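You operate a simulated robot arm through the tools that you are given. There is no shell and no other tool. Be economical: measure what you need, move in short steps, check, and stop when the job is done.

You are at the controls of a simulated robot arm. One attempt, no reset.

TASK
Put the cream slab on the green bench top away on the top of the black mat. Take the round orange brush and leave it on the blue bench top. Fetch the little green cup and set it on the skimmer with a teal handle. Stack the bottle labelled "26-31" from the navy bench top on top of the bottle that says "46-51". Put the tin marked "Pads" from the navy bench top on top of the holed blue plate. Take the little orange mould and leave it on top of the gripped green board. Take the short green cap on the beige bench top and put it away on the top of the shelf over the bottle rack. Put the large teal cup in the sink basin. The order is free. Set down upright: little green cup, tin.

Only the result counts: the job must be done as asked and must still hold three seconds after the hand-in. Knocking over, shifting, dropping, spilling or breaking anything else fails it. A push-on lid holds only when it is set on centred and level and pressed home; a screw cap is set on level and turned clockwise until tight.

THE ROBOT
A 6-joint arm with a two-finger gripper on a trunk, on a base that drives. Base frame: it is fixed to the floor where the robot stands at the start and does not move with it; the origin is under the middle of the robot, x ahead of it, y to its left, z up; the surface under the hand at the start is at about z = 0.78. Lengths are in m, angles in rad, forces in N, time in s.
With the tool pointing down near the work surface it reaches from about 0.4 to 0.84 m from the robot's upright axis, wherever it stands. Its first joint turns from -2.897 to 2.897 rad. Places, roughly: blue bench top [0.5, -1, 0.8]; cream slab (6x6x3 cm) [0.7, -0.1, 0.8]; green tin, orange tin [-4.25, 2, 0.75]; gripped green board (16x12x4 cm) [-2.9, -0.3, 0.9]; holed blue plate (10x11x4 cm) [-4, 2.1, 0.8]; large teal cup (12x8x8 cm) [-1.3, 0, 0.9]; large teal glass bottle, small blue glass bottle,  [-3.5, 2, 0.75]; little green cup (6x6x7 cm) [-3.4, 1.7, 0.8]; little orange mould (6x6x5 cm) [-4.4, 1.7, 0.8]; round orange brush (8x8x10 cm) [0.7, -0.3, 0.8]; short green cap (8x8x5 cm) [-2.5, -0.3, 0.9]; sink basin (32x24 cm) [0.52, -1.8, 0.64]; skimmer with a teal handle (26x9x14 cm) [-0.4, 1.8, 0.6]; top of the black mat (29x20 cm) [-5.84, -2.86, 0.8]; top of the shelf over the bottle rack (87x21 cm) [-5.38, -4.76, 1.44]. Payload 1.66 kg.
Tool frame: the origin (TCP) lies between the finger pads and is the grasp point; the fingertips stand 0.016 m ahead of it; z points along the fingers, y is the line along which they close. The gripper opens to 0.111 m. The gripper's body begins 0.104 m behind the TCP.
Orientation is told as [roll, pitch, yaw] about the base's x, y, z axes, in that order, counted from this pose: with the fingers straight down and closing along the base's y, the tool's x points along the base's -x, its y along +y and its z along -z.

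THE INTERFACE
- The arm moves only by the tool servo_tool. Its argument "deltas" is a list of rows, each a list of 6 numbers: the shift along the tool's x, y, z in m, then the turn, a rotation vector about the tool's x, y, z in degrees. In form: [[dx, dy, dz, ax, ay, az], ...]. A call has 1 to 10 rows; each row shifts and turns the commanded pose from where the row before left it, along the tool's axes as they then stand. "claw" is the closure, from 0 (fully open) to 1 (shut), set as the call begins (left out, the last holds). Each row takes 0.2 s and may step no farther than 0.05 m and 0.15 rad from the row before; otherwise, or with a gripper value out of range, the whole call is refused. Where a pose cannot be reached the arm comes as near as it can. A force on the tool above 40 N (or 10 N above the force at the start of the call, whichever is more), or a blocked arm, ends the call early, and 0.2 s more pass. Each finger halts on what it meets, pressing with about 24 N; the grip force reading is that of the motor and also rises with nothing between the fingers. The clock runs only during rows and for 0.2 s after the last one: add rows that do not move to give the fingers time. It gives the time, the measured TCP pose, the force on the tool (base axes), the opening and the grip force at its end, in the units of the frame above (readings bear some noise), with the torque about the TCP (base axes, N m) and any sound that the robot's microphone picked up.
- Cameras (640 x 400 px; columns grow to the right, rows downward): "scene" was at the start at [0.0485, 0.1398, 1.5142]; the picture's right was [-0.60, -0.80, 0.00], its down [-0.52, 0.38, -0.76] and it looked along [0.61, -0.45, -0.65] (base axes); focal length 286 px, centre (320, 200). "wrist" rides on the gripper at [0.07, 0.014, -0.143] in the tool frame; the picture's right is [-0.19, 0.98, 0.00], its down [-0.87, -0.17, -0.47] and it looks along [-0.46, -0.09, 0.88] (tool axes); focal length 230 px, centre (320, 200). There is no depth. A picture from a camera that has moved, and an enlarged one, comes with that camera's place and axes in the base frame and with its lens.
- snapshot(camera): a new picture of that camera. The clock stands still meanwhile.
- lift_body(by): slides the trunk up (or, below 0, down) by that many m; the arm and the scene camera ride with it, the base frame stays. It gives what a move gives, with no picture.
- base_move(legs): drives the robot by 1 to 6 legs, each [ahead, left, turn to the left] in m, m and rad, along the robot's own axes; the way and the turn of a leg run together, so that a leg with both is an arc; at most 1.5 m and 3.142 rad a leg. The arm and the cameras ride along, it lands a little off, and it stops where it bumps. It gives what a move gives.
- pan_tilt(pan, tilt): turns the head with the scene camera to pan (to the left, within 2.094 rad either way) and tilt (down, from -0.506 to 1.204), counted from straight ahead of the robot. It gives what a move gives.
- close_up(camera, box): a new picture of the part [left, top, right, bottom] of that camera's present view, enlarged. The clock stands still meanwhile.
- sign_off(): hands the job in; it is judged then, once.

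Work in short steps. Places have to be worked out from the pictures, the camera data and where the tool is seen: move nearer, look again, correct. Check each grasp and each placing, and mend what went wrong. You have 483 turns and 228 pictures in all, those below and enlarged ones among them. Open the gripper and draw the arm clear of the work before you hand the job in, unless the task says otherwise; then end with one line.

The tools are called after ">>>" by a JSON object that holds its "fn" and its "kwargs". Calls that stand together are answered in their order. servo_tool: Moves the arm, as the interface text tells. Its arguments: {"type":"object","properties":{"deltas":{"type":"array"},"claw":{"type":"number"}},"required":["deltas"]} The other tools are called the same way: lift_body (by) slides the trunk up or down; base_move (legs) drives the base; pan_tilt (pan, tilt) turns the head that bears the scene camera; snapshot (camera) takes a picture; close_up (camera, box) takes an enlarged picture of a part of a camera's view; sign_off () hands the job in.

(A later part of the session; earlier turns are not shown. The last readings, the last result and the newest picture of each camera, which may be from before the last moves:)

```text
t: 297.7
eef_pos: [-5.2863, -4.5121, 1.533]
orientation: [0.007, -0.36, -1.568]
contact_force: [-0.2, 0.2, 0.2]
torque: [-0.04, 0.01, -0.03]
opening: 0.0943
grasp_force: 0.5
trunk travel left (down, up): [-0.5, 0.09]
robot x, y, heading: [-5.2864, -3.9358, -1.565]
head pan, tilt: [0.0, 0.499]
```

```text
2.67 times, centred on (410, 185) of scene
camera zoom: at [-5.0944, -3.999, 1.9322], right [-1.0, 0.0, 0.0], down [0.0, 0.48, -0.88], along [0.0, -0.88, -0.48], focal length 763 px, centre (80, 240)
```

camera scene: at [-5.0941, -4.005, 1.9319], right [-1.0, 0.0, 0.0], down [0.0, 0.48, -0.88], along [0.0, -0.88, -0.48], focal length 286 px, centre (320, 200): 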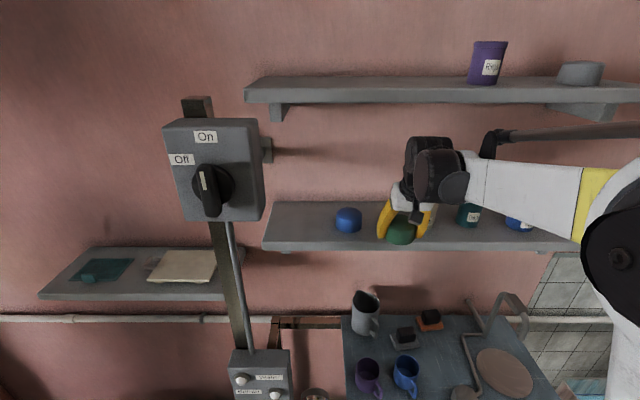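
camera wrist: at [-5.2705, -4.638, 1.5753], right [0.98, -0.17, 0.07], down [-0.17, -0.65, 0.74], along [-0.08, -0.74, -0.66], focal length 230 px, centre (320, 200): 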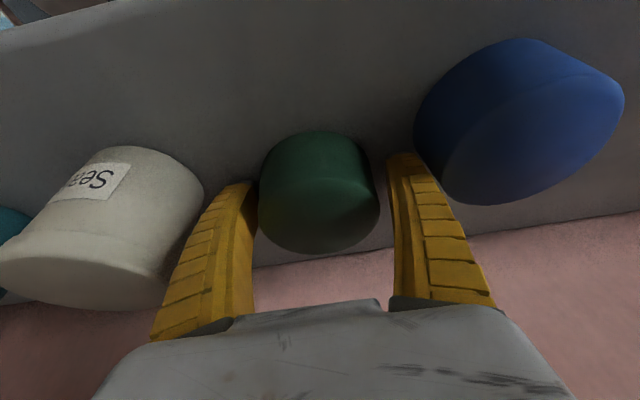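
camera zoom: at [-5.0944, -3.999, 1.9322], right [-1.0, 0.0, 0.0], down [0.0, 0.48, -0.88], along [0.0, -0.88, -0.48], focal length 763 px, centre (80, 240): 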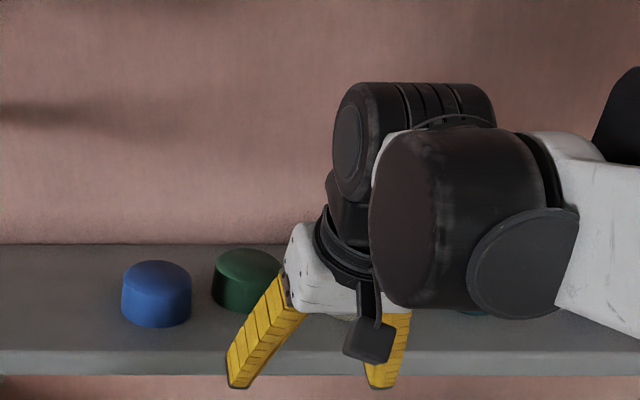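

The cap sits on the shelf and the blue jar is untouched. I retract, lower the trunk and drive toward the navy bench by the west side.

>>> {"fn": "servo_tool", "kwargs": {"deltas": [[0, 0, 0, 0, 7, 0], [0.03, 0, 0, 0, 7, 0], [0.03, 0, 0, 0, 6.4, 0], [0, 0, 0, 0, 0, 0]], "claw": 0}}

>>> {"fn": "base_move", "kwargs": {"legs": [[-0.48, 0, 0], [0, -1.2, 0], [0, -0.6, 0], [-1.2, 0, 0], [-1.1, 0, 0]]}}

>>> {"fn": "lift_body", "kwargs": {"by": -0.4}}

>>> {"fn": "base_move", "kwargs": {"legs": [[0, 0, 3.14]]}}

>>> {"fn": "pan_tilt", "kwargs": {"pan": -0.4, "tilt": 0.4}}

>>> {"fn": "snapshot", "kwargs": {"camera": "scene"}}

```text
t: 298.7
eef_pos: [-5.2874, -4.4559, 1.5207]
orientation: [0.007, -0.001, -1.567]
contact_force: [-0.4, -0.3, 0.2]
torque: [0.01, -0.01, -0.04]
opening: 0.1109
grasp_force: 0.0
trunk travel left (down, up): [-0.5, 0.09]
robot x, y, heading: [-5.2841, -3.9308, -1.569]
head pan, tilt: [0.0, 0.499]
```

```text
t: 321.0
eef_pos: [-7.1161, -1.7311, 1.5212]
orientation: [0.006, -0.002, -1.557]
contact_force: [0.8, -0.5, 0.3]
torque: [-0.01, 0.01, 0.01]
opening: 0.1107
grasp_force: 0.0
trunk travel left (down, up): [-0.5, 0.09]
robot x, y, heading: [-7.1177, -1.2067, -1.556]
head pan, tilt: [0.0, 0.499]
```

```text
t: 324.8
eef_pos: [-7.1169, -1.7327, 1.1216]
orientation: [0.005, -0.002, -1.558]
contact_force: [0.0, -0.1, 0.7]
torque: [-0.02, 0.04, 0.01]
opening: 0.111
grasp_force: 0.1
trunk travel left (down, up): [-0.1, 0.49]
robot x, y, heading: [-7.1209, -1.2071, -1.562]
head pan, tilt: [0.0, 0.499]
```

```text
t: 332.7
eef_pos: [-7.144, -0.6854, 1.1214]
orientation: [0.005, -0.003, 1.627]
contact_force: [0.4, -0.7, 0.8]
torque: [0.03, 0.02, -0.02]
opening: 0.1109
grasp_force: 0.0
trunk travel left (down, up): [-0.1, 0.49]
robot x, y, heading: [-7.1189, -1.2086, 1.629]
head pan, tilt: [0.0, 0.499]
```

```text
t: 333.5
eef_pos: [-7.1435, -0.6864, 1.121]
orientation: [0.004, -0.001, 1.627]
contact_force: [-0.7, 0.1, -1.2]
torque: [-0.01, -0.01, 0.01]
opening: 0.111
grasp_force: 0.1
trunk travel left (down, up): [-0.1, 0.49]
robot x, y, heading: [-7.1151, -1.2089, 1.621]
head pan, tilt: [-0.4, 0.4]
```

```text
128 pictures are left
camera scene: at [-7.2757, -1.1513, 1.5412], right [0.94, -0.34, 0.0], down [-0.13, -0.37, -0.92], along [0.31, 0.87, -0.39], focal length 286 px, centre (320, 200)
```

scene: 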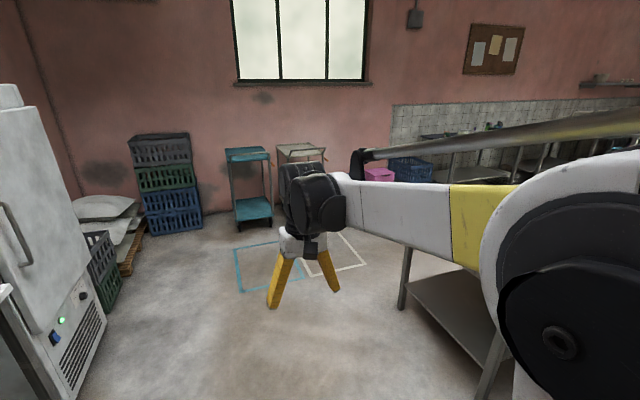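

>>> {"fn": "base_move", "kwargs": {"legs": [[1.2, 0, -0.05], [1.0, 0, 0], [0, 0, -1.57]]}}

>>> {"fn": "pan_tilt", "kwargs": {"pan": 0.3, "tilt": 0.4}}

>>> {"fn": "snapshot", "kwargs": {"camera": "scene"}}

```text
t: 348.2
eef_pos: [-6.6671, 1.017, 1.122]
orientation: [0.005, -0.001, 0.043]
contact_force: [0.2, 0.2, 0.2]
torque: [-0.02, 0.01, -0.01]
opening: 0.1107
grasp_force: 0.1
trunk travel left (down, up): [-0.1, 0.49]
robot x, y, heading: [-7.1923, 0.9957, 0.042]
head pan, tilt: [-0.4, 0.4]
```

```text
t: 349.3
eef_pos: [-6.6671, 1.0167, 1.1218]
orientation: [0.005, -0.002, 0.044]
contact_force: [0.7, -0.4, 0.0]
torque: [0.01, 0.0, 0.02]
opening: 0.1107
grasp_force: 0.1
trunk travel left (down, up): [-0.1, 0.49]
robot x, y, heading: [-7.1865, 0.9966, 0.046]
head pan, tilt: [0.3, 0.4]
```

```text
127 pictures are left
camera scene: at [-7.1304, 1.2189, 1.5412], right [0.33, -0.94, 0.0], down [-0.37, -0.13, -0.92], along [0.87, 0.31, -0.39], focal length 286 px, centre (320, 200)
```

scene: 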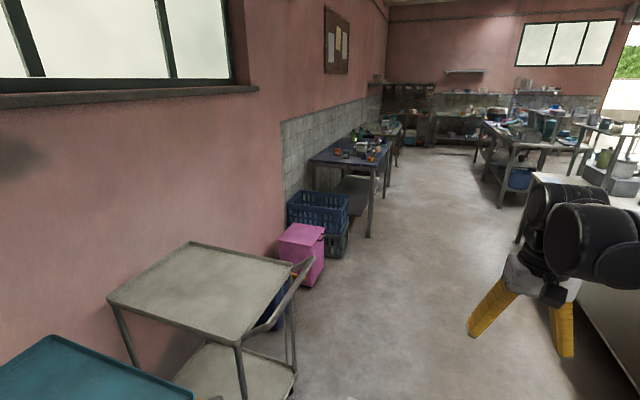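

>>> {"fn": "base_move", "kwargs": {"legs": [[1.2, 0, -0.045], [1.2, 0, 0], [0.5, 0, 0], [0, 0, 1.57]]}}

>>> {"fn": "pan_tilt", "kwargs": {"pan": 0.0, "tilt": 0.55}}

>>> {"fn": "snapshot", "kwargs": {"camera": "scene"}}

```text
t: 367.4
eef_pos: [-4.2817, 1.5638, 1.1215]
orientation: [0.004, -0.002, 1.572]
contact_force: [0.4, -0.7, 1.0]
torque: [0.01, 0.03, -0.03]
opening: 0.111
grasp_force: 0.2
trunk travel left (down, up): [-0.1, 0.49]
robot x, y, heading: [-4.2837, 1.0419, 1.571]
head pan, tilt: [0.3, 0.4]
```

```text
t: 368.2
eef_pos: [-4.2813, 1.564, 1.122]
orientation: [0.005, -0.001, 1.57]
contact_force: [-0.7, 0.5, 0.1]
torque: [0.0, -0.05, -0.02]
opening: 0.1109
grasp_force: 0.1
trunk travel left (down, up): [-0.1, 0.49]
robot x, y, heading: [-4.2829, 1.0414, 1.571]
head pan, tilt: [0.0, 0.55]
```

```text
126 pictures are left
camera scene: at [-4.4758, 1.1111, 1.5275], right [1.0, 0.0, 0.0], down [0.0, -0.52, -0.85], along [0.0, 0.85, -0.52], focal length 286 px, centre (320, 200)
```

scene: 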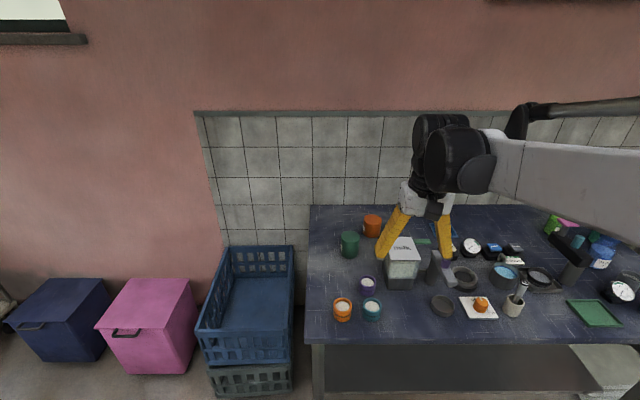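

>>> {"fn": "pan_tilt", "kwargs": {"pan": -0.25, "tilt": 0.8}}

>>> {"fn": "close_up", "kwargs": {"camera": "scene", "box": [160, 40, 560, 290]}}

>>> {"fn": "snapshot", "kwargs": {"camera": "wrist"}}

```text
t: 369.0
eef_pos: [-4.2819, 1.564, 1.1206]
orientation: [0.005, -0.001, 1.572]
contact_force: [0.0, -0.7, 0.1]
torque: [0.03, -0.02, -0.04]
opening: 0.1109
grasp_force: 0.0
trunk travel left (down, up): [-0.1, 0.49]
robot x, y, heading: [-4.2836, 1.0393, 1.57]
head pan, tilt: [-0.25, 0.799]
```

```text
1.60 times, centred on (360, 165) of scene
camera zoom: at [-4.4559, 1.0995, 1.5062], right [0.97, -0.25, 0.0], down [-0.18, -0.69, -0.7], along [0.17, 0.68, -0.72], focal length 458 px, centre (256, 256)
```

zoom: 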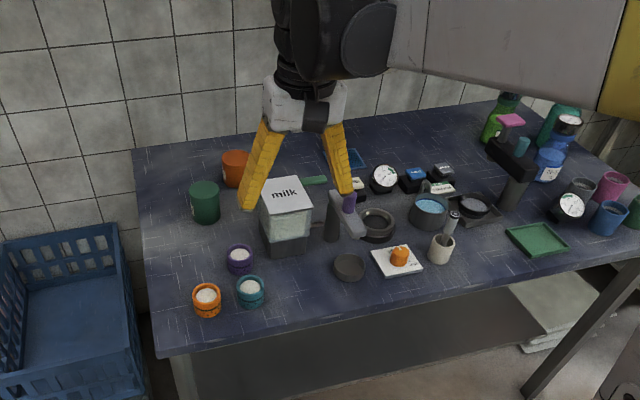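

```text
124 pictures are left
camera wrist: at [-4.294, 1.4934, 1.2644], right [-0.98, 0.19, 0.01], down [0.17, 0.86, 0.47], along [0.08, 0.46, -0.88], focal length 230 px, centre (320, 200)
```

wrist: 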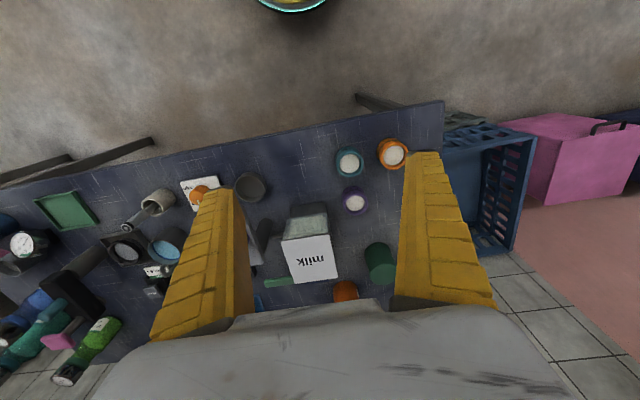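

>>> {"fn": "pan_tilt", "kwargs": {"pan": -0.75, "tilt": 0.6}}

>>> {"fn": "snapshot", "kwargs": {"camera": "scene"}}

>>> {"fn": "pan_tilt", "kwargs": {"pan": 0.1, "tilt": 0.7}}

>>> {"fn": "close_up", "kwargs": {"camera": "scene", "box": [320, 120, 480, 290]}}

```text
t: 369.9
eef_pos: [-4.2811, 1.5643, 1.1217]
orientation: [0.004, -0.002, 1.569]
contact_force: [-0.3, -0.2, -0.3]
torque: [-0.02, 0.01, 0.04]
opening: 0.1113
grasp_force: 0.1
trunk travel left (down, up): [-0.1, 0.49]
robot x, y, heading: [-4.286, 1.0409, 1.572]
head pan, tilt: [-0.75, 0.6]
```

```text
123 pictures are left
camera scene: at [-4.4156, 1.0859, 1.523], right [0.73, -0.68, 0.0], down [-0.39, -0.41, -0.82], along [0.56, 0.6, -0.57], focal length 286 px, centre (320, 200)
```

scene: 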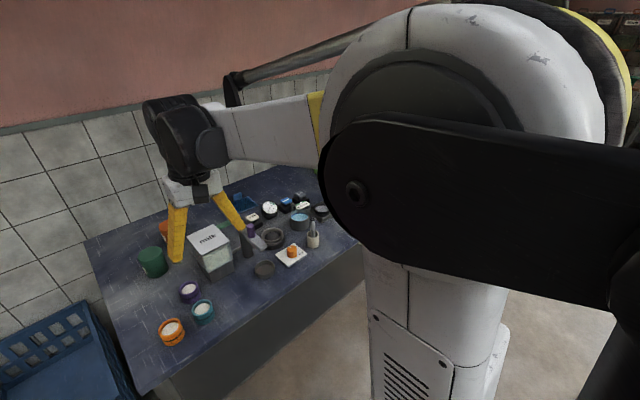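

```text
t: 371.1
eef_pos: [-4.2824, 1.5626, 1.1223]
orientation: [0.007, -0.002, 1.57]
contact_force: [0.3, -0.3, -1.2]
torque: [-0.01, 0.03, -0.01]
opening: 0.1106
grasp_force: 0.1
trunk travel left (down, up): [-0.1, 0.49]
robot x, y, heading: [-4.2879, 1.0408, 1.566]
head pan, tilt: [0.099, 0.7]
```

```text
2.35 times, centred on (400, 205) of scene
camera zoom: at [-4.4841, 1.1059, 1.5144], right [1.0, 0.1, 0.0], down [0.06, -0.64, -0.77], along [-0.07, 0.76, -0.64], focal length 674 px, centre (132, 188)
```

zoom: 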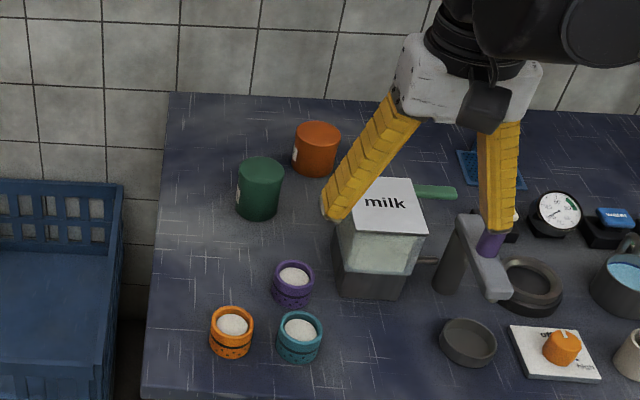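

The tins' labels face west; I slide left to read them.

>>> {"fn": "base_move", "kwargs": {"legs": [[0, 0.6, 0]]}}

>>> {"fn": "pan_tilt", "kwargs": {"pan": -0.45, "tilt": 0.6}}

>>> {"fn": "snapshot", "kwargs": {"camera": "scene"}}

```text
t: 374.5
eef_pos: [-4.8745, 1.5669, 1.1219]
orientation: [0.005, -0.004, 1.567]
contact_force: [-0.6, 0.4, 0.1]
torque: [0.01, -0.01, -0.01]
opening: 0.1109
grasp_force: 0.0
trunk travel left (down, up): [-0.1, 0.49]
robot x, y, heading: [-4.8824, 1.042, 1.568]
head pan, tilt: [0.099, 0.7]
```

```text
t: 375.4
eef_pos: [-4.8751, 1.5659, 1.1208]
orientation: [0.006, -0.001, 1.567]
contact_force: [-0.1, 1.0, 0.5]
torque: [-0.01, 0.01, -0.03]
opening: 0.111
grasp_force: 0.1
trunk travel left (down, up): [-0.1, 0.49]
robot x, y, heading: [-4.8815, 1.041, 1.566]
head pan, tilt: [-0.45, 0.6]
```

```text
121 pictures are left
camera scene: at [-5.031, 1.1034, 1.523], right [0.9, -0.44, 0.0], down [-0.25, -0.51, -0.82], along [0.36, 0.74, -0.57], focal length 286 px, centre (320, 200)
```

scene: 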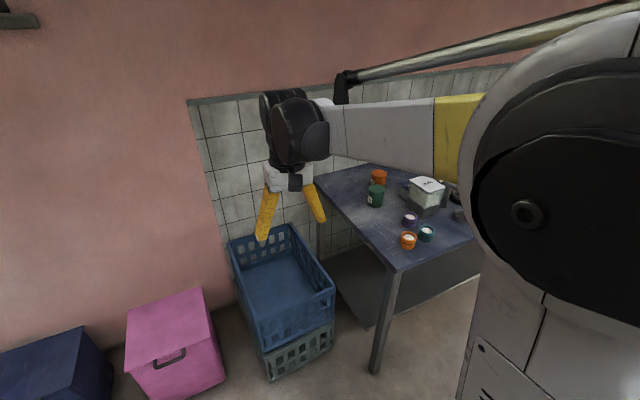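

>>> {"fn": "close_up", "kwargs": {"camera": "scene", "box": [345, 155, 465, 230]}}

```text
5.33 times, centred on (405, 192) of scene
camera zoom: at [-5.031, 1.1034, 1.523], right [0.9, -0.44, 0.0], down [-0.25, -0.51, -0.82], along [0.36, 0.74, -0.57], focal length 1527 px, centre (-133, 240)
```

zoom: 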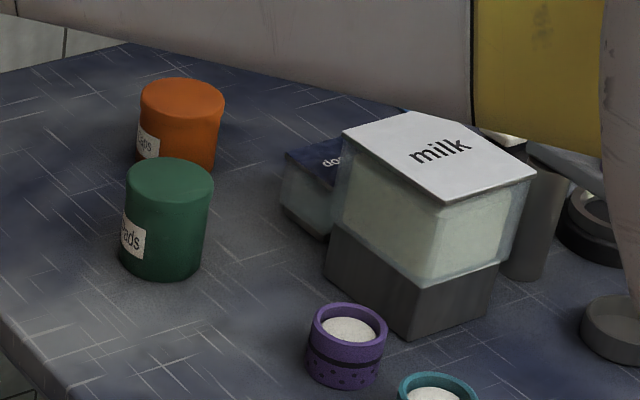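

The green tin is "Pads", at about (-4.327, 1.965), z 0.75–0.83. I position the robot to reach both it and the blue plate.

>>> {"fn": "base_move", "kwargs": {"legs": [[0, -0.75, 0], [0.22, 0, 0]]}}

>>> {"fn": "pan_tilt", "kwargs": {"pan": 0.2, "tilt": 0.8}}

>>> {"fn": "snapshot", "kwargs": {"camera": "scene"}}

>>> {"fn": "snapshot", "kwargs": {"camera": "wrist"}}

```text
t: 380.9
eef_pos: [-4.1107, 1.7841, 1.1207]
orientation: [0.005, -0.002, 1.566]
contact_force: [0.4, 1.3, 0.2]
torque: [-0.04, 0.01, 0.01]
opening: 0.1112
grasp_force: 0.0
trunk travel left (down, up): [-0.1, 0.49]
robot x, y, heading: [-4.1171, 1.2612, 1.565]
head pan, tilt: [-0.45, 0.6]
```

```text
t: 381.9
eef_pos: [-4.1116, 1.784, 1.1215]
orientation: [0.004, -0.003, 1.565]
contact_force: [0.5, -0.5, 0.0]
torque: [0.04, 0.0, 0.01]
opening: 0.1108
grasp_force: 0.1
trunk travel left (down, up): [-0.1, 0.49]
robot x, y, heading: [-4.1202, 1.2603, 1.562]
head pan, tilt: [0.201, 0.799]
```

```text
119 pictures are left
camera scene: at [-4.3234, 1.3204, 1.5061], right [0.98, 0.19, 0.0], down [0.14, -0.7, -0.7], along [-0.13, 0.68, -0.72], focal length 286 px, centre (320, 200)
```

scene: 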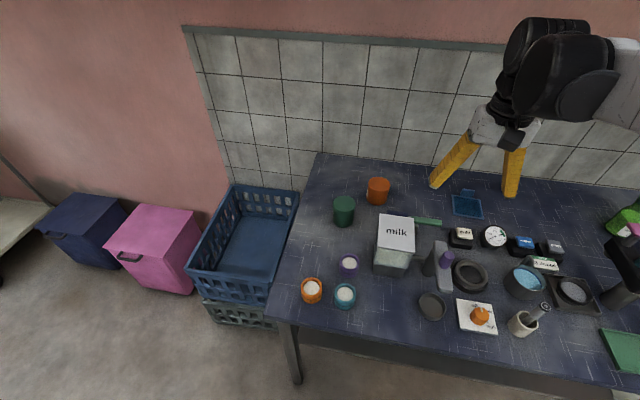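

```text
118 pictures are left
camera wrist: at [-4.1236, 1.7124, 1.2644], right [-0.98, 0.2, 0.01], down [0.17, 0.86, 0.47], along [0.09, 0.46, -0.88], focal length 230 px, centre (320, 200)
```

wrist: 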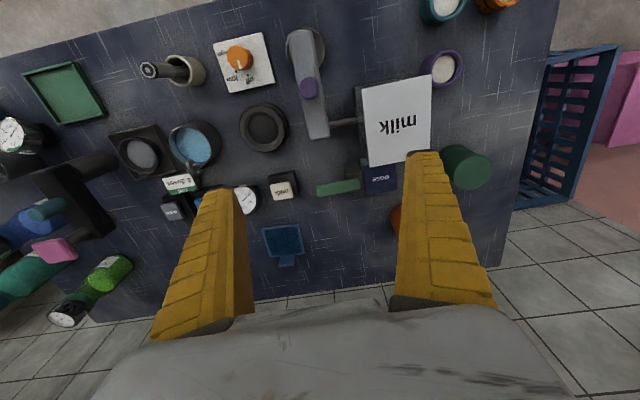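

>>> {"fn": "servo_tool", "kwargs": {"deltas": [[-0.0236, 0.0371, 0, 0, 0, 0], [-0.0236, 0.0371, 0, 0, 0, 0], [-0.0236, 0.0371, 0, 0, 0, 0], [-0.0236, 0.0371, 0, 0, 0, 0], [-0.0236, 0.0371, 0, 0, 0, 0], [-0.0236, 0.0371, 0, 0, 0, 0], [-0.0236, 0.0371, 0, 0, 0, 0], [0, 0, 0.04, 0, 0, 0], [0, 0, 0.04, 0, 0, 0]]}}

>>> {"fn": "snapshot", "kwargs": {"camera": "wrist"}}

>>> {"fn": "close_up", "kwargs": {"camera": "scene", "box": [300, 100, 460, 260]}}

```text
t: 383.9
eef_pos: [-4.3711, 1.9503, 1.0442]
orientation: [0.006, 0.0, 1.566]
contact_force: [-0.8, 1.1, -0.7]
torque: [0.01, 0.04, 0.0]
opening: 0.111
grasp_force: 0.1
trunk travel left (down, up): [-0.1, 0.49]
robot x, y, heading: [-4.1185, 1.2601, 1.563]
head pan, tilt: [0.201, 0.799]
```

```text
117 pictures are left
camera wrist: at [-4.3837, 1.8792, 1.1882], right [-0.98, 0.2, 0.01], down [0.18, 0.86, 0.47], along [0.09, 0.46, -0.88], focal length 230 px, centre (320, 200)
```

wrist: 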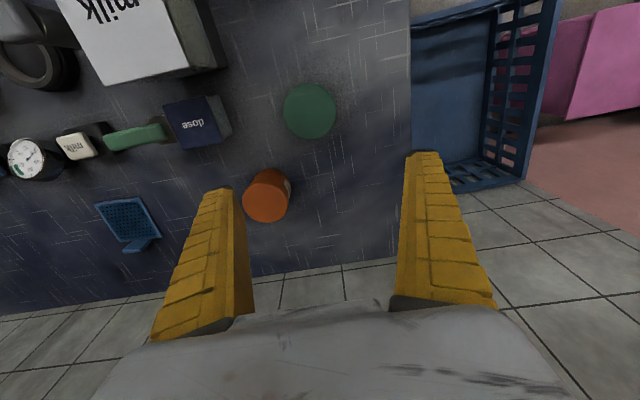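

```text
2.50 times, centred on (380, 180) of scene
camera zoom: at [-4.3234, 1.3204, 1.5061], right [0.98, 0.19, 0.0], down [0.14, -0.7, -0.7], along [-0.13, 0.68, -0.72], focal length 716 px, centre (170, 250)
```

zoom: 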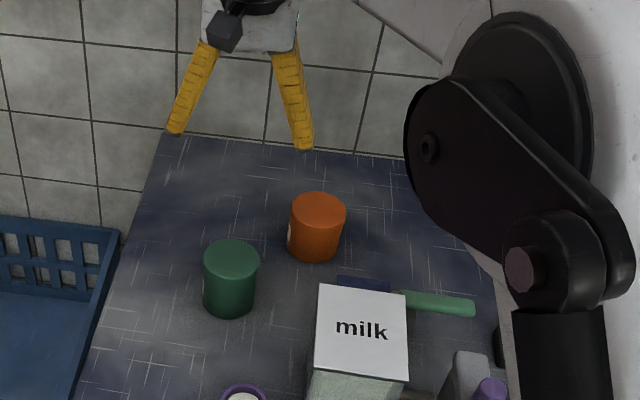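

>>> {"fn": "servo_tool", "kwargs": {"deltas": [[0.01, -0.007, 0.04, 0, 0, 0], [0, 0, 0.045, 0, 0, 0], [0, 0, 0.045, 0, 0, 0], [0, 0, 0.03, 0, 0, 0], [0, 0, 0, 0, 0, 0]]}}

>>> {"fn": "snapshot", "kwargs": {"camera": "wrist"}}

>>> {"fn": "close_up", "kwargs": {"camera": "scene", "box": [300, 100, 460, 260]}}

```text
t: 385.1
eef_pos: [-4.3636, 1.94, 0.8837]
orientation: [0.007, -0.001, 1.565]
contact_force: [-0.3, -1.3, 0.9]
torque: [-0.01, -0.01, 0.0]
opening: 0.1112
grasp_force: 0.0
trunk travel left (down, up): [-0.1, 0.49]
robot x, y, heading: [-4.1215, 1.262, 1.561]
head pan, tilt: [0.201, 0.799]
```

```text
115 pictures are left
camera wrist: at [-4.3762, 1.8688, 1.026], right [-0.98, 0.2, 0.01], down [0.17, 0.86, 0.47], along [0.09, 0.46, -0.88], focal length 230 px, centre (320, 200)
```

wrist: 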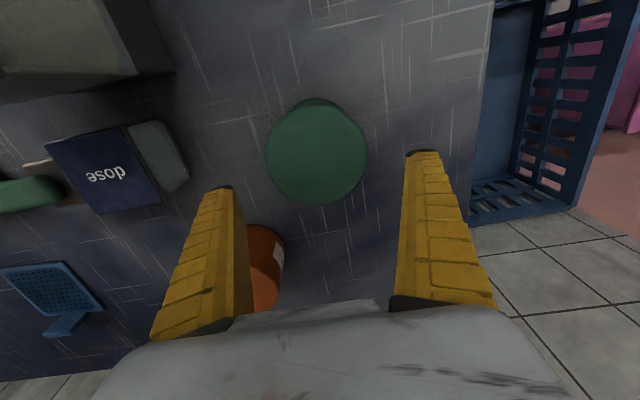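

```text
2.50 times, centred on (380, 180) of scene
camera zoom: at [-4.3235, 1.3204, 1.5061], right [0.98, 0.19, 0.0], down [0.14, -0.7, -0.7], along [-0.13, 0.68, -0.72], focal length 716 px, centre (170, 250)
```

zoom: 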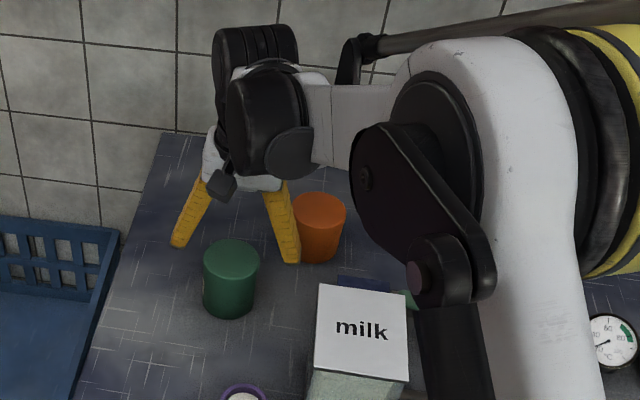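

The tin is ~2 cm nearer (-y). I correct, and descend around it.

>>> {"fn": "servo_tool", "kwargs": {"deltas": [[0.02, -0.001, 0, 0, 0, 0], [0, 0, 0.03, 0, 0, 0], [0, 0, 0.03, 0, 0, 0], [0, 0, 0.02, 0, 0, 0], [0, 0, 0, 0, 0, 0]]}}

>>> {"fn": "snapshot", "kwargs": {"camera": "wrist"}}

```text
t: 386.1
eef_pos: [-4.3644, 1.9196, 0.8104]
orientation: [0.004, -0.002, 1.565]
contact_force: [-1.3, -4.1, 12.4]
torque: [-0.04, -0.81, -0.27]
opening: 0.111
grasp_force: 0.0
trunk travel left (down, up): [-0.1, 0.49]
robot x, y, heading: [-4.1178, 1.2585, 1.565]
head pan, tilt: [0.201, 0.799]
stopped in row 5: the force on the tool passed its limit at 57 N (the readings are from after the stop); the commanded pose is now the measured one
```

```text
113 pictures are left
camera wrist: at [-4.377, 1.8485, 0.9531], right [-0.98, 0.2, 0.0], down [0.17, 0.86, 0.47], along [0.09, 0.47, -0.88], focal length 230 px, centre (320, 200)
```

wrist: 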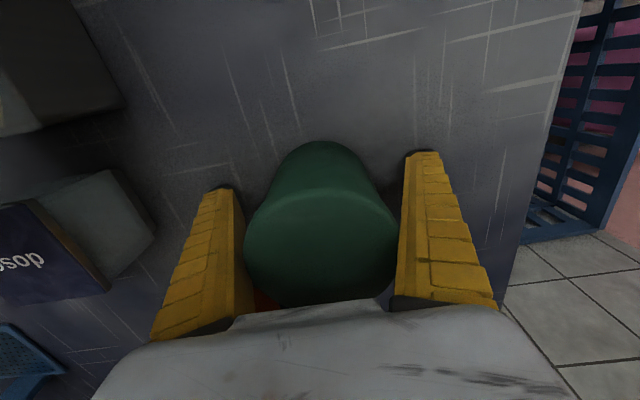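

>>> {"fn": "close_up", "kwargs": {"camera": "scene", "box": [300, 130, 440, 260]}}

```text
3.08 times, centred on (370, 195) of scene
camera zoom: at [-4.3234, 1.3192, 1.5064], right [0.98, 0.19, 0.0], down [0.14, -0.7, -0.7], along [-0.13, 0.68, -0.72], focal length 881 px, centre (166, 215)
```

zoom: 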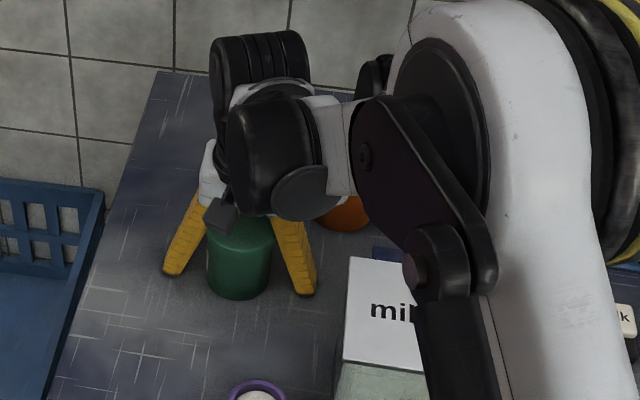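

The bench is at ≈0.79 (tips touched it). The tin is centred between the fingers; I rise 1.5 cm and close.

>>> {"fn": "servo_tool", "kwargs": {"deltas": [[0, 0, -0.015, 0, 0, 0], [0, 0, 0, 0, 0, 0]]}}

>>> {"fn": "servo_tool", "kwargs": {"deltas": [[0, 0, 0, 0, 0, 0], [0, 0, 0, 0, 0, 0], [0, 0, 0, 0, 0, 0]], "claw": 1}}

>>> {"fn": "servo_tool", "kwargs": {"deltas": [[0, 0, -0.03, 0, 0, 0], [0, 0, -0.03, 0, 0, 0], [0, 0, 0, 0, 0, 0]]}}

>>> {"fn": "snapshot", "kwargs": {"camera": "wrist"}}

```text
t: 386.7
eef_pos: [-4.3641, 1.9209, 0.8254]
orientation: [0.004, -0.004, 1.565]
contact_force: [0.1, 0.2, 0.0]
torque: [0.04, 0.02, 0.01]
opening: 0.1109
grasp_force: 0.1
trunk travel left (down, up): [-0.1, 0.49]
robot x, y, heading: [-4.1183, 1.262, 1.564]
head pan, tilt: [0.201, 0.799]
```

```text
t: 387.5
eef_pos: [-4.3642, 1.9197, 0.8242]
orientation: [0.003, -0.003, 1.566]
contact_force: [0.0, -0.9, 0.3]
torque: [0.0, -0.02, 0.03]
opening: 0.0644
grasp_force: 24.0
trunk travel left (down, up): [-0.1, 0.49]
robot x, y, heading: [-4.1167, 1.2559, 1.561]
head pan, tilt: [0.201, 0.799]
```

```text
t: 388.3
eef_pos: [-4.3635, 1.9209, 0.886]
orientation: [0.005, -0.003, 1.565]
contact_force: [0.2, 0.0, -0.9]
torque: [0.0, 0.0, -0.01]
opening: 0.0642
grasp_force: 23.3
trunk travel left (down, up): [-0.1, 0.49]
robot x, y, heading: [-4.1178, 1.2576, 1.562]
head pan, tilt: [0.201, 0.799]
```

```text
111 pictures are left
camera wrist: at [-4.3763, 1.8491, 1.0286], right [-0.98, 0.2, 0.0], down [0.17, 0.86, 0.47], along [0.09, 0.47, -0.88], focal length 230 px, centre (320, 200)
```

wrist: 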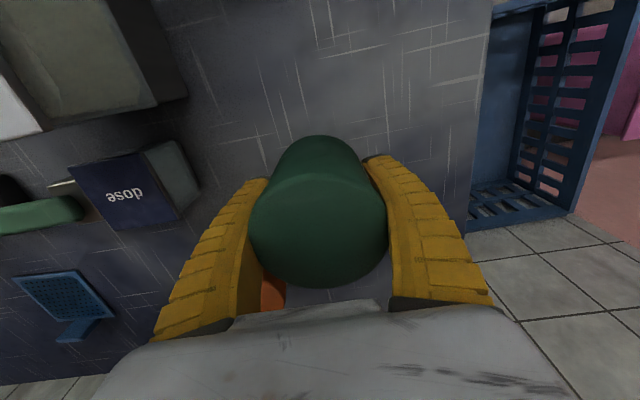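

Tin gripped upright (6.4 cm). I rise and carry it over to the blue plate near (-3.97, 2.04).

>>> {"fn": "servo_tool", "kwargs": {"deltas": [[0, 0, -0.049, 0, 0, 0], [0, 0, -0.049, 0, 0, 0], [0, 0, -0.049, 0, 0, 0], [0, 0, -0.049, 0, 0, 0], [-0.008, -0.045, 0, 0, 0, 0], [-0.008, -0.045, 0, 0, 0, 0], [-0.008, -0.045, 0, 0, 0, 0], [-0.008, -0.045, 0, 0, 0, 0], [-0.008, -0.045, 0, 0, 0, 0], [-0.008, -0.045, 0, 0, 0, 0]]}}

>>> {"fn": "pan_tilt", "kwargs": {"pan": -0.1, "tilt": 0.75}}

>>> {"fn": "snapshot", "kwargs": {"camera": "wrist"}}

>>> {"fn": "snapshot", "kwargs": {"camera": "scene"}}

```text
t: 390.5
eef_pos: [-4.0898, 1.9663, 1.0779]
orientation: [0.004, -0.001, 1.564]
contact_force: [0.0, -0.8, -2.0]
torque: [-0.03, 0.01, -0.02]
opening: 0.0642
grasp_force: 23.8
trunk travel left (down, up): [-0.1, 0.49]
robot x, y, heading: [-4.1182, 1.2598, 1.565]
head pan, tilt: [0.201, 0.799]
```

```text
t: 391.3
eef_pos: [-4.0911, 1.9665, 1.077]
orientation: [0.004, -0.002, 1.564]
contact_force: [-0.1, -0.4, -2.0]
torque: [-0.02, 0.0, 0.03]
opening: 0.0642
grasp_force: 24.0
trunk travel left (down, up): [-0.1, 0.49]
robot x, y, heading: [-4.1162, 1.2575, 1.563]
head pan, tilt: [-0.099, 0.75]
```

```text
110 pictures are left
camera wrist: at [-4.1045, 1.8948, 1.2204], right [-0.98, 0.2, 0.0], down [0.17, 0.86, 0.47], along [0.09, 0.47, -0.88], focal length 230 px, centre (320, 200)
```

wrist: 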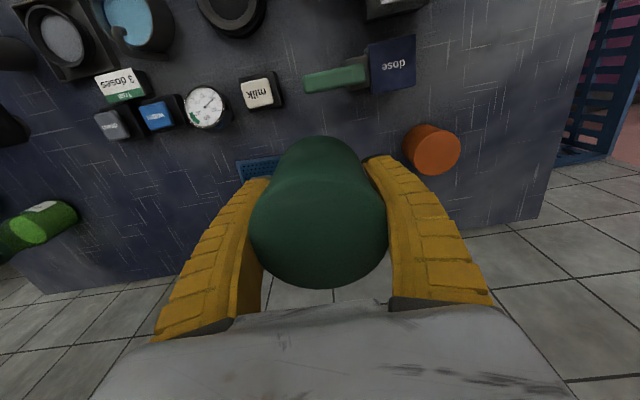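

```text
109 pictures are left
camera scene: at [-4.2993, 1.3239, 1.5101], right [0.99, -0.11, 0.0], down [-0.07, -0.68, -0.73], along [0.08, 0.73, -0.68], focal length 286 px, centre (320, 200)
```

scene: 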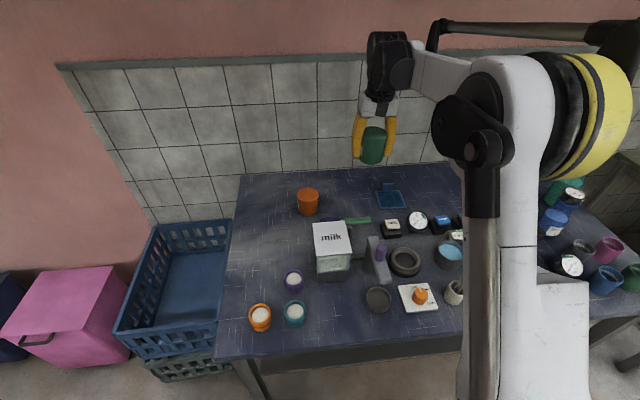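

>>> {"fn": "close_up", "kwargs": {"camera": "scene", "box": [330, 110, 450, 240]}}

```text
3.08 times, centred on (390, 175) of scene
camera zoom: at [-4.2993, 1.3239, 1.5101], right [0.99, -0.11, 0.0], down [-0.07, -0.68, -0.73], along [0.08, 0.73, -0.68], focal length 881 px, centre (105, 277)
```

zoom: 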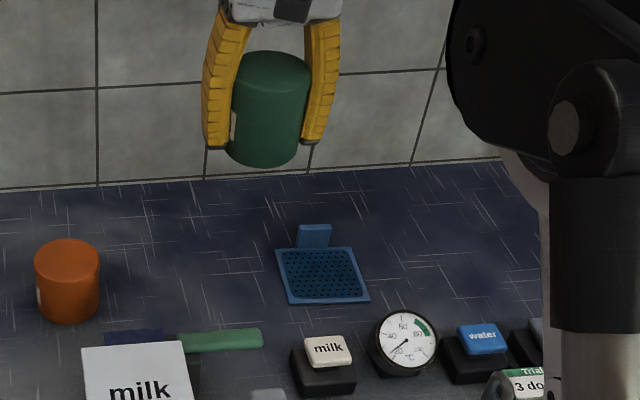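

>>> {"fn": "servo_tool", "kwargs": {"deltas": [[-0.02, -0.033, 0.02, 0, 0, 0], [-0.02, -0.033, 0.02, 0, 0, 0], [-0.02, -0.033, 0.02, 0, 0, 0], [-0.02, -0.03, 0.03, 0, 0, 0], [0, 0, 0.035, 0, 0, 0]]}}

>>> {"fn": "snapshot", "kwargs": {"camera": "wrist"}}

>>> {"fn": "close_up", "kwargs": {"camera": "scene", "box": [330, 110, 450, 240]}}

```text
t: 392.5
eef_pos: [-3.9617, 2.0455, 0.9517]
orientation: [0.004, -0.001, 1.564]
contact_force: [0.2, -1.1, -2.0]
torque: [-0.01, 0.02, 0.03]
opening: 0.0644
grasp_force: 23.9
trunk travel left (down, up): [-0.1, 0.49]
robot x, y, heading: [-4.1168, 1.2586, 1.568]
head pan, tilt: [-0.099, 0.75]
```

```text
107 pictures are left
camera wrist: at [-3.9746, 1.9748, 1.0952], right [-0.98, 0.19, 0.0], down [0.17, 0.86, 0.47], along [0.09, 0.46, -0.88], focal length 230 px, centre (320, 200)
```

wrist: 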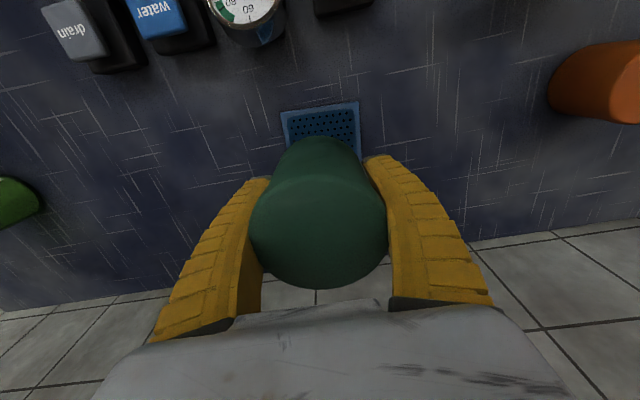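

```text
3.08 times, centred on (390, 175) of scene
camera zoom: at [-4.299, 1.3243, 1.5101], right [0.99, -0.11, 0.0], down [-0.07, -0.68, -0.73], along [0.08, 0.73, -0.68], focal length 881 px, centre (105, 277)
```

zoom: 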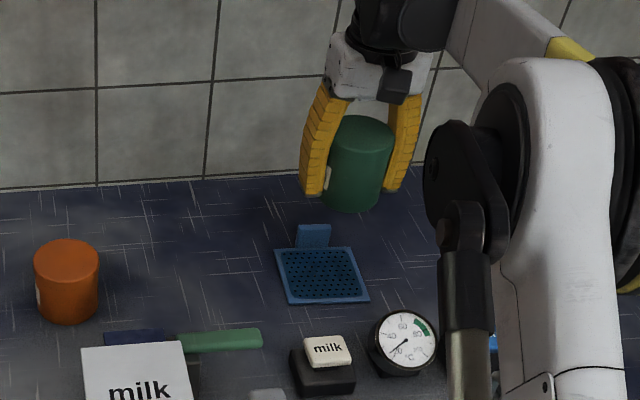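

>>> {"fn": "servo_tool", "kwargs": {"deltas": [[-0.009, 0.003, 0.03, 0, 0, 0], [0, 0, 0.03, 0, 0, 0], [0, 0, 0.03, 0, 0, 0], [0, 0, 0, 0, 0, 0]]}}

>>> {"fn": "close_up", "kwargs": {"camera": "scene", "box": [350, 140, 440, 230]}}

>>> {"fn": "snapshot", "kwargs": {"camera": "wrist"}}

```text
t: 393.5
eef_pos: [-3.9667, 2.0553, 0.8645]
orientation: [0.004, 0.0, 1.566]
contact_force: [0.6, -0.5, -2.7]
torque: [0.01, -0.02, -0.01]
opening: 0.0644
grasp_force: 24.1
trunk travel left (down, up): [-0.1, 0.49]
robot x, y, heading: [-4.1156, 1.2578, 1.566]
head pan, tilt: [-0.099, 0.75]
```

```text
4.44 times, centred on (395, 185) of scene
camera zoom: at [-4.2991, 1.3242, 1.5101], right [0.99, -0.11, 0.0], down [-0.07, -0.68, -0.73], along [0.08, 0.73, -0.68], focal length 1272 px, centre (-13, 267)
```

zoom: 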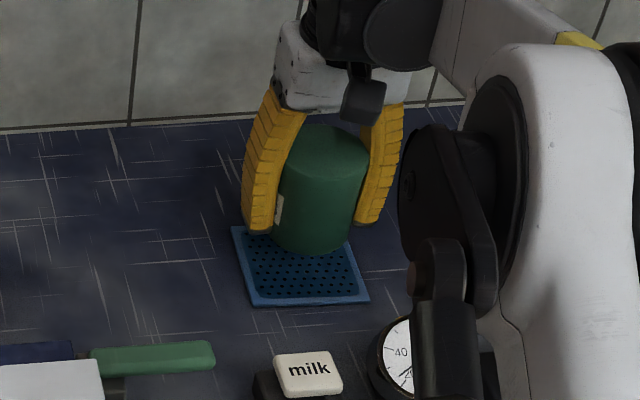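

```text
104 pictures are left
camera wrist: at [-3.9794, 1.9842, 1.0074], right [-0.98, 0.2, 0.0], down [0.17, 0.86, 0.47], along [0.09, 0.47, -0.88], focal length 230 px, centre (320, 200)
```

wrist: 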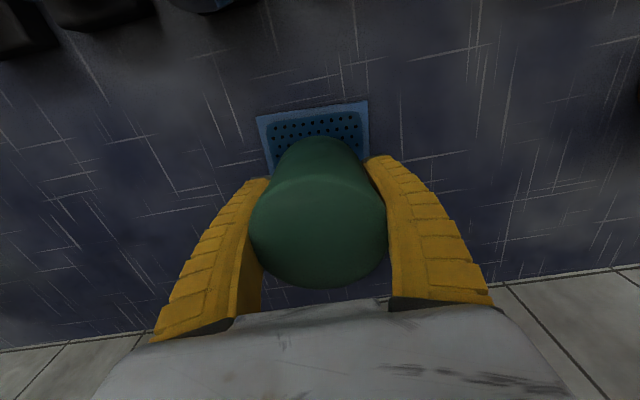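

>>> {"fn": "servo_tool", "kwargs": {"deltas": [[0, 0.005, 0.015, 0, 0, 0], [0, 0, 0.005, 0, 0, 0], [0, 0, 0.005, 0, 0, 0], [0, 0, 0.005, 0, 0, 0], [0, 0, 0.005, 0, 0, 0], [0, 0, 0.005, 0, 0, 0]]}}

```text
t: 394.9
eef_pos: [-3.972, 2.0547, 0.8265]
orientation: [0.005, -0.004, 1.566]
contact_force: [1.9, 2.0, 17.6]
torque: [-0.05, -0.07, -0.11]
opening: 0.0646
grasp_force: 24.3
trunk travel left (down, up): [-0.1, 0.49]
robot x, y, heading: [-4.1207, 1.2586, 1.569]
head pan, tilt: [-0.099, 0.75]
```

Contact with 18 N. Open and rise.

>>> {"fn": "servo_tool", "kwargs": {"deltas": [[0, 0, 0, 0, 0, 0], [0, 0, 0, 0, 0, 0]], "claw": 0.15}}

>>> {"fn": "servo_tool", "kwargs": {"deltas": [[0, 0, -0.04, 0, 0, 0], [0, 0, -0.04, 0, 0, 0], [0, 0, -0.04, 0, 0, 0], [0.02, 0, -0.04, 0, 0, 0], [0.03, 0, -0.03, 0, 0, 0], [0.04, 0, -0.02, 0, 0, 0], [0.04, 0, 0, 0, 0, 0]]}}

>>> {"fn": "snapshot", "kwargs": {"camera": "wrist"}}

>>> {"fn": "close_up", "kwargs": {"camera": "scene", "box": [330, 130, 450, 230]}}

```text
t: 395.5
eef_pos: [-3.9726, 2.0551, 0.8238]
orientation: [0.003, -0.003, 1.565]
contact_force: [-0.1, 0.4, -0.3]
torque: [-0.01, 0.03, -0.01]
opening: 0.0952
grasp_force: 0.9
trunk travel left (down, up): [-0.1, 0.49]
robot x, y, heading: [-4.1215, 1.2586, 1.568]
head pan, tilt: [-0.099, 0.75]
```

```text
t: 397.1
eef_pos: [-3.9734, 1.9232, 1.034]
orientation: [0.003, -0.005, 1.566]
contact_force: [-0.2, 0.2, 0.2]
torque: [0.01, -0.01, 0.0]
opening: 0.0949
grasp_force: 0.2
trunk travel left (down, up): [-0.1, 0.49]
robot x, y, heading: [-4.1163, 1.2603, 1.56]
head pan, tilt: [-0.099, 0.75]
```

```text
103 pictures are left
camera wrist: at [-3.9862, 1.8523, 1.1764], right [-0.98, 0.2, 0.0], down [0.17, 0.86, 0.47], along [0.09, 0.47, -0.88], focal length 230 px, centre (320, 200)
```

wrist: 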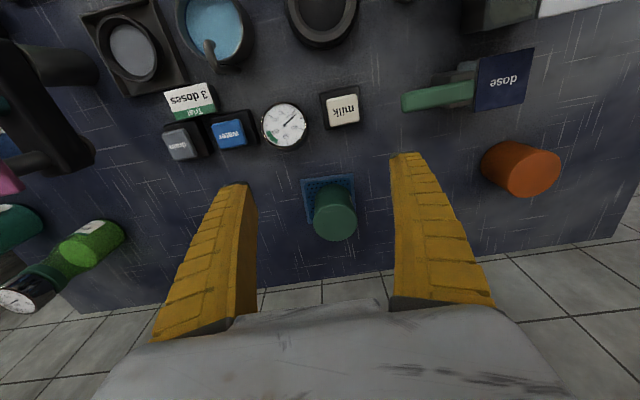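

```text
4.00 times, centred on (390, 180) of scene
camera zoom: at [-4.2993, 1.3231, 1.5101], right [0.99, -0.11, 0.0], down [-0.07, -0.68, -0.73], along [0.08, 0.73, -0.68], focal length 1145 px, centre (40, 280)
```

zoom: 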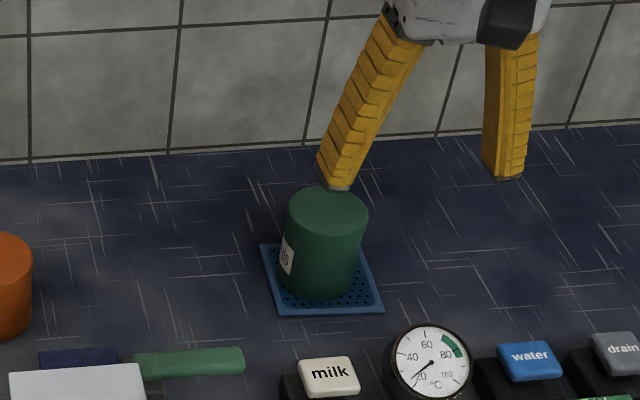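

The Pads tin stands on the plate. Next the bottles at the right end; I slide right and look.

>>> {"fn": "servo_tool", "kwargs": {"deltas": [[0.04, 0, -0.03, 0, 0, 0], [0.04, 0, -0.03, 0, 0, 0], [0.04, 0, -0.03, 0, 0, 0]]}}

>>> {"fn": "base_move", "kwargs": {"legs": [[-0.1, 0, 0], [0, -0.4, 0]]}}

>>> {"fn": "pan_tilt", "kwargs": {"pan": 0.0, "tilt": 0.6}}

>>> {"fn": "snapshot", "kwargs": {"camera": "scene"}}

>>> {"fn": "snapshot", "kwargs": {"camera": "wrist"}}

```text
t: 397.9
eef_pos: [-3.9749, 1.8041, 1.1237]
orientation: [0.003, -0.003, 1.565]
contact_force: [0.5, -0.3, -0.1]
torque: [0.0, -0.01, 0.0]
opening: 0.0953
grasp_force: 0.9
trunk travel left (down, up): [-0.1, 0.49]
robot x, y, heading: [-4.1172, 1.2611, 1.562]
head pan, tilt: [-0.099, 0.75]
```

```text
t: 401.1
eef_pos: [-3.5757, 1.7013, 1.1225]
orientation: [0.003, -0.004, 1.565]
contact_force: [0.3, -0.2, -0.2]
torque: [-0.02, -0.01, 0.0]
opening: 0.095
grasp_force: 0.3
trunk travel left (down, up): [-0.1, 0.49]
robot x, y, heading: [-3.7187, 1.1515, 1.56]
head pan, tilt: [-0.099, 0.75]
```

```text
t: 401.8
eef_pos: [-3.5754, 1.702, 1.1234]
orientation: [0.004, -0.003, 1.562]
contact_force: [-0.1, 0.8, -0.2]
torque: [-0.01, 0.02, -0.04]
opening: 0.0952
grasp_force: 0.5
trunk travel left (down, up): [-0.1, 0.49]
robot x, y, heading: [-3.7202, 1.1551, 1.559]
head pan, tilt: [0.0, 0.6]
```

```text
101 pictures are left
camera scene: at [-3.9099, 1.2277, 1.5229], right [1.0, -0.01, 0.0], down [-0.01, -0.57, -0.82], along [0.01, 0.82, -0.57], focal length 286 px, centre (320, 200)
```

scene: 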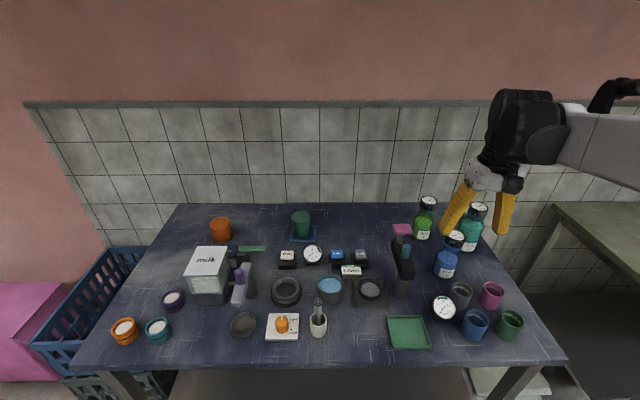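

```text
100 pictures are left
camera wrist: at [-3.5893, 1.6306, 1.2664], right [-0.98, 0.2, 0.0], down [0.18, 0.86, 0.47], along [0.09, 0.47, -0.88], focal length 230 px, centre (320, 200)
```

wrist: 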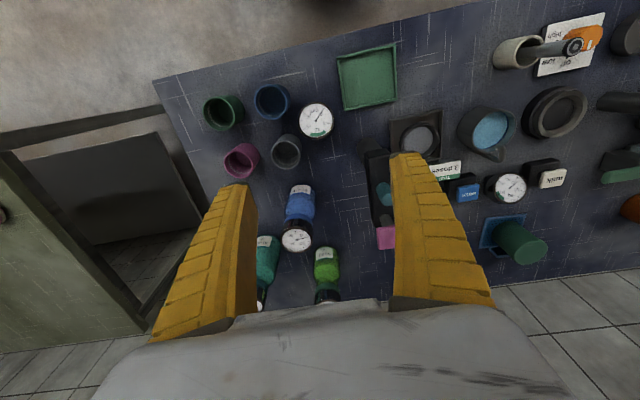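

Zoom onto the bottles' labels.

>>> {"fn": "close_up", "kwargs": {"camera": "scene", "box": [400, 180, 540, 290]}}

>>> {"fn": "close_up", "kwargs": {"camera": "wrist", "box": [190, 80, 390, 310]}}

```text
3.64 times, centred on (470, 235) of scene
camera zoom: at [-3.9099, 1.2277, 1.5229], right [1.0, -0.01, 0.0], down [-0.01, -0.57, -0.82], along [0.01, 0.82, -0.57], focal length 1041 px, centre (-226, 73)
```

zoom: 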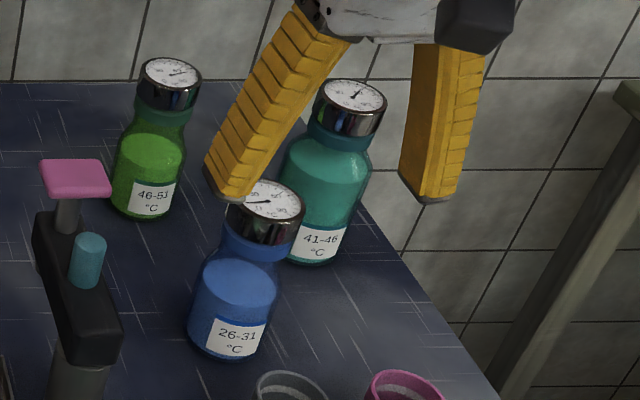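

```text
1.74 times, centred on (290, 195) of wrist
camera zoom: at [-3.5893, 1.6306, 1.2664], right [-0.98, 0.2, 0.0], down [0.18, 0.86, 0.47], along [0.09, 0.47, -0.88], focal length 400 px, centre (372, 209)
```

zoom: 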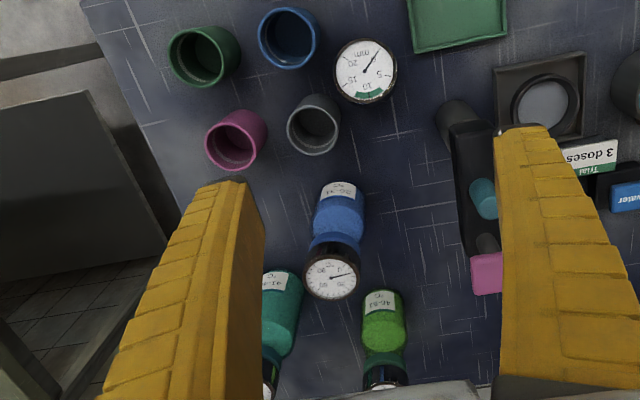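

The blue "26-31" bottle is at about (-3.485,1.87), green "46-51" at (-3.513,2.045), top ≈0.94. I position the robot in front.

>>> {"fn": "base_move", "kwargs": {"legs": [[0, -0.2, 0.01], [0.14, 0, 0]]}}

>>> {"fn": "pan_tilt", "kwargs": {"pan": 0.0, "tilt": 0.7}}

>>> {"fn": "servo_tool", "kwargs": {"deltas": [[0.04, 0.04, 0, 0, 0, 0], [0, 0, 0, 0, 0, 0]], "claw": 0}}

>>> {"fn": "snapshot", "kwargs": {"camera": "wrist"}}

>>> {"fn": "snapshot", "kwargs": {"camera": "scene"}}

```text
t: 404.4
eef_pos: [-3.3832, 1.8432, 1.1232]
orientation: [0.002, 0.0, 1.577]
contact_force: [0.1, -0.5, -0.4]
torque: [-0.01, 0.02, 0.01]
opening: 0.0951
grasp_force: 0.3
trunk travel left (down, up): [-0.1, 0.49]
robot x, y, heading: [-3.5212, 1.2957, 1.573]
head pan, tilt: [0.0, 0.6]
```

```text
t: 405.0
eef_pos: [-3.3817, 1.843, 1.1233]
orientation: [0.003, -0.004, 1.574]
contact_force: [0.0, 0.1, 0.4]
torque: [-0.01, 0.01, -0.04]
opening: 0.0953
grasp_force: 0.4
trunk travel left (down, up): [-0.1, 0.49]
robot x, y, heading: [-3.5186, 1.2953, 1.571]
head pan, tilt: [0.0, 0.7]
```

```text
refused: row 1 steps farther than a row can; nothing moved
```

```text
97 pictures are left
camera wrist: at [-3.3943, 1.7717, 1.2664], right [-0.98, 0.18, 0.0], down [0.16, 0.87, 0.47], along [0.08, 0.47, -0.88], focal length 230 px, centre (320, 200)
```

wrist: 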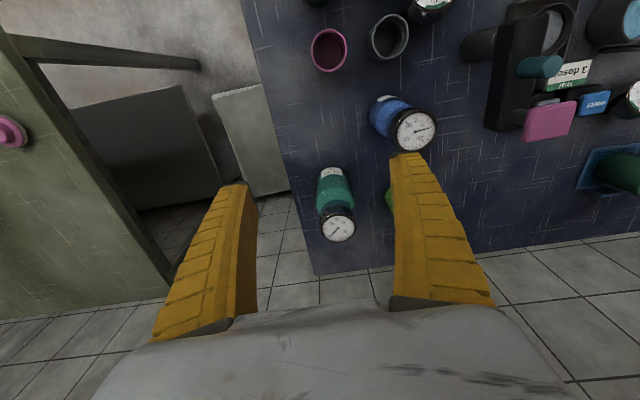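

```text
96 pictures are left
camera scene: at [-3.7096, 1.3612, 1.5144], right [1.0, 0.0, 0.0], down [0.0, -0.64, -0.77], along [0.0, 0.77, -0.64], focal length 286 px, centre (320, 200)
```

scene: 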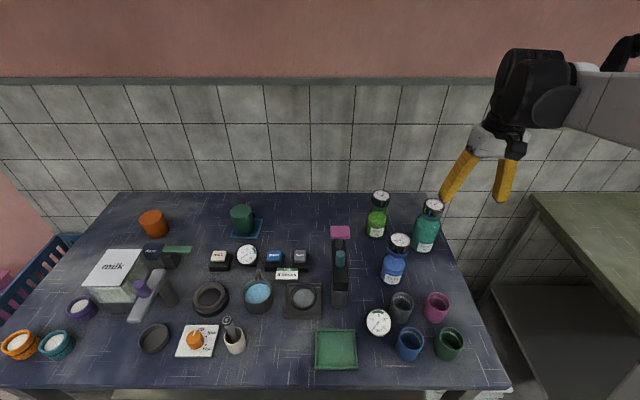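

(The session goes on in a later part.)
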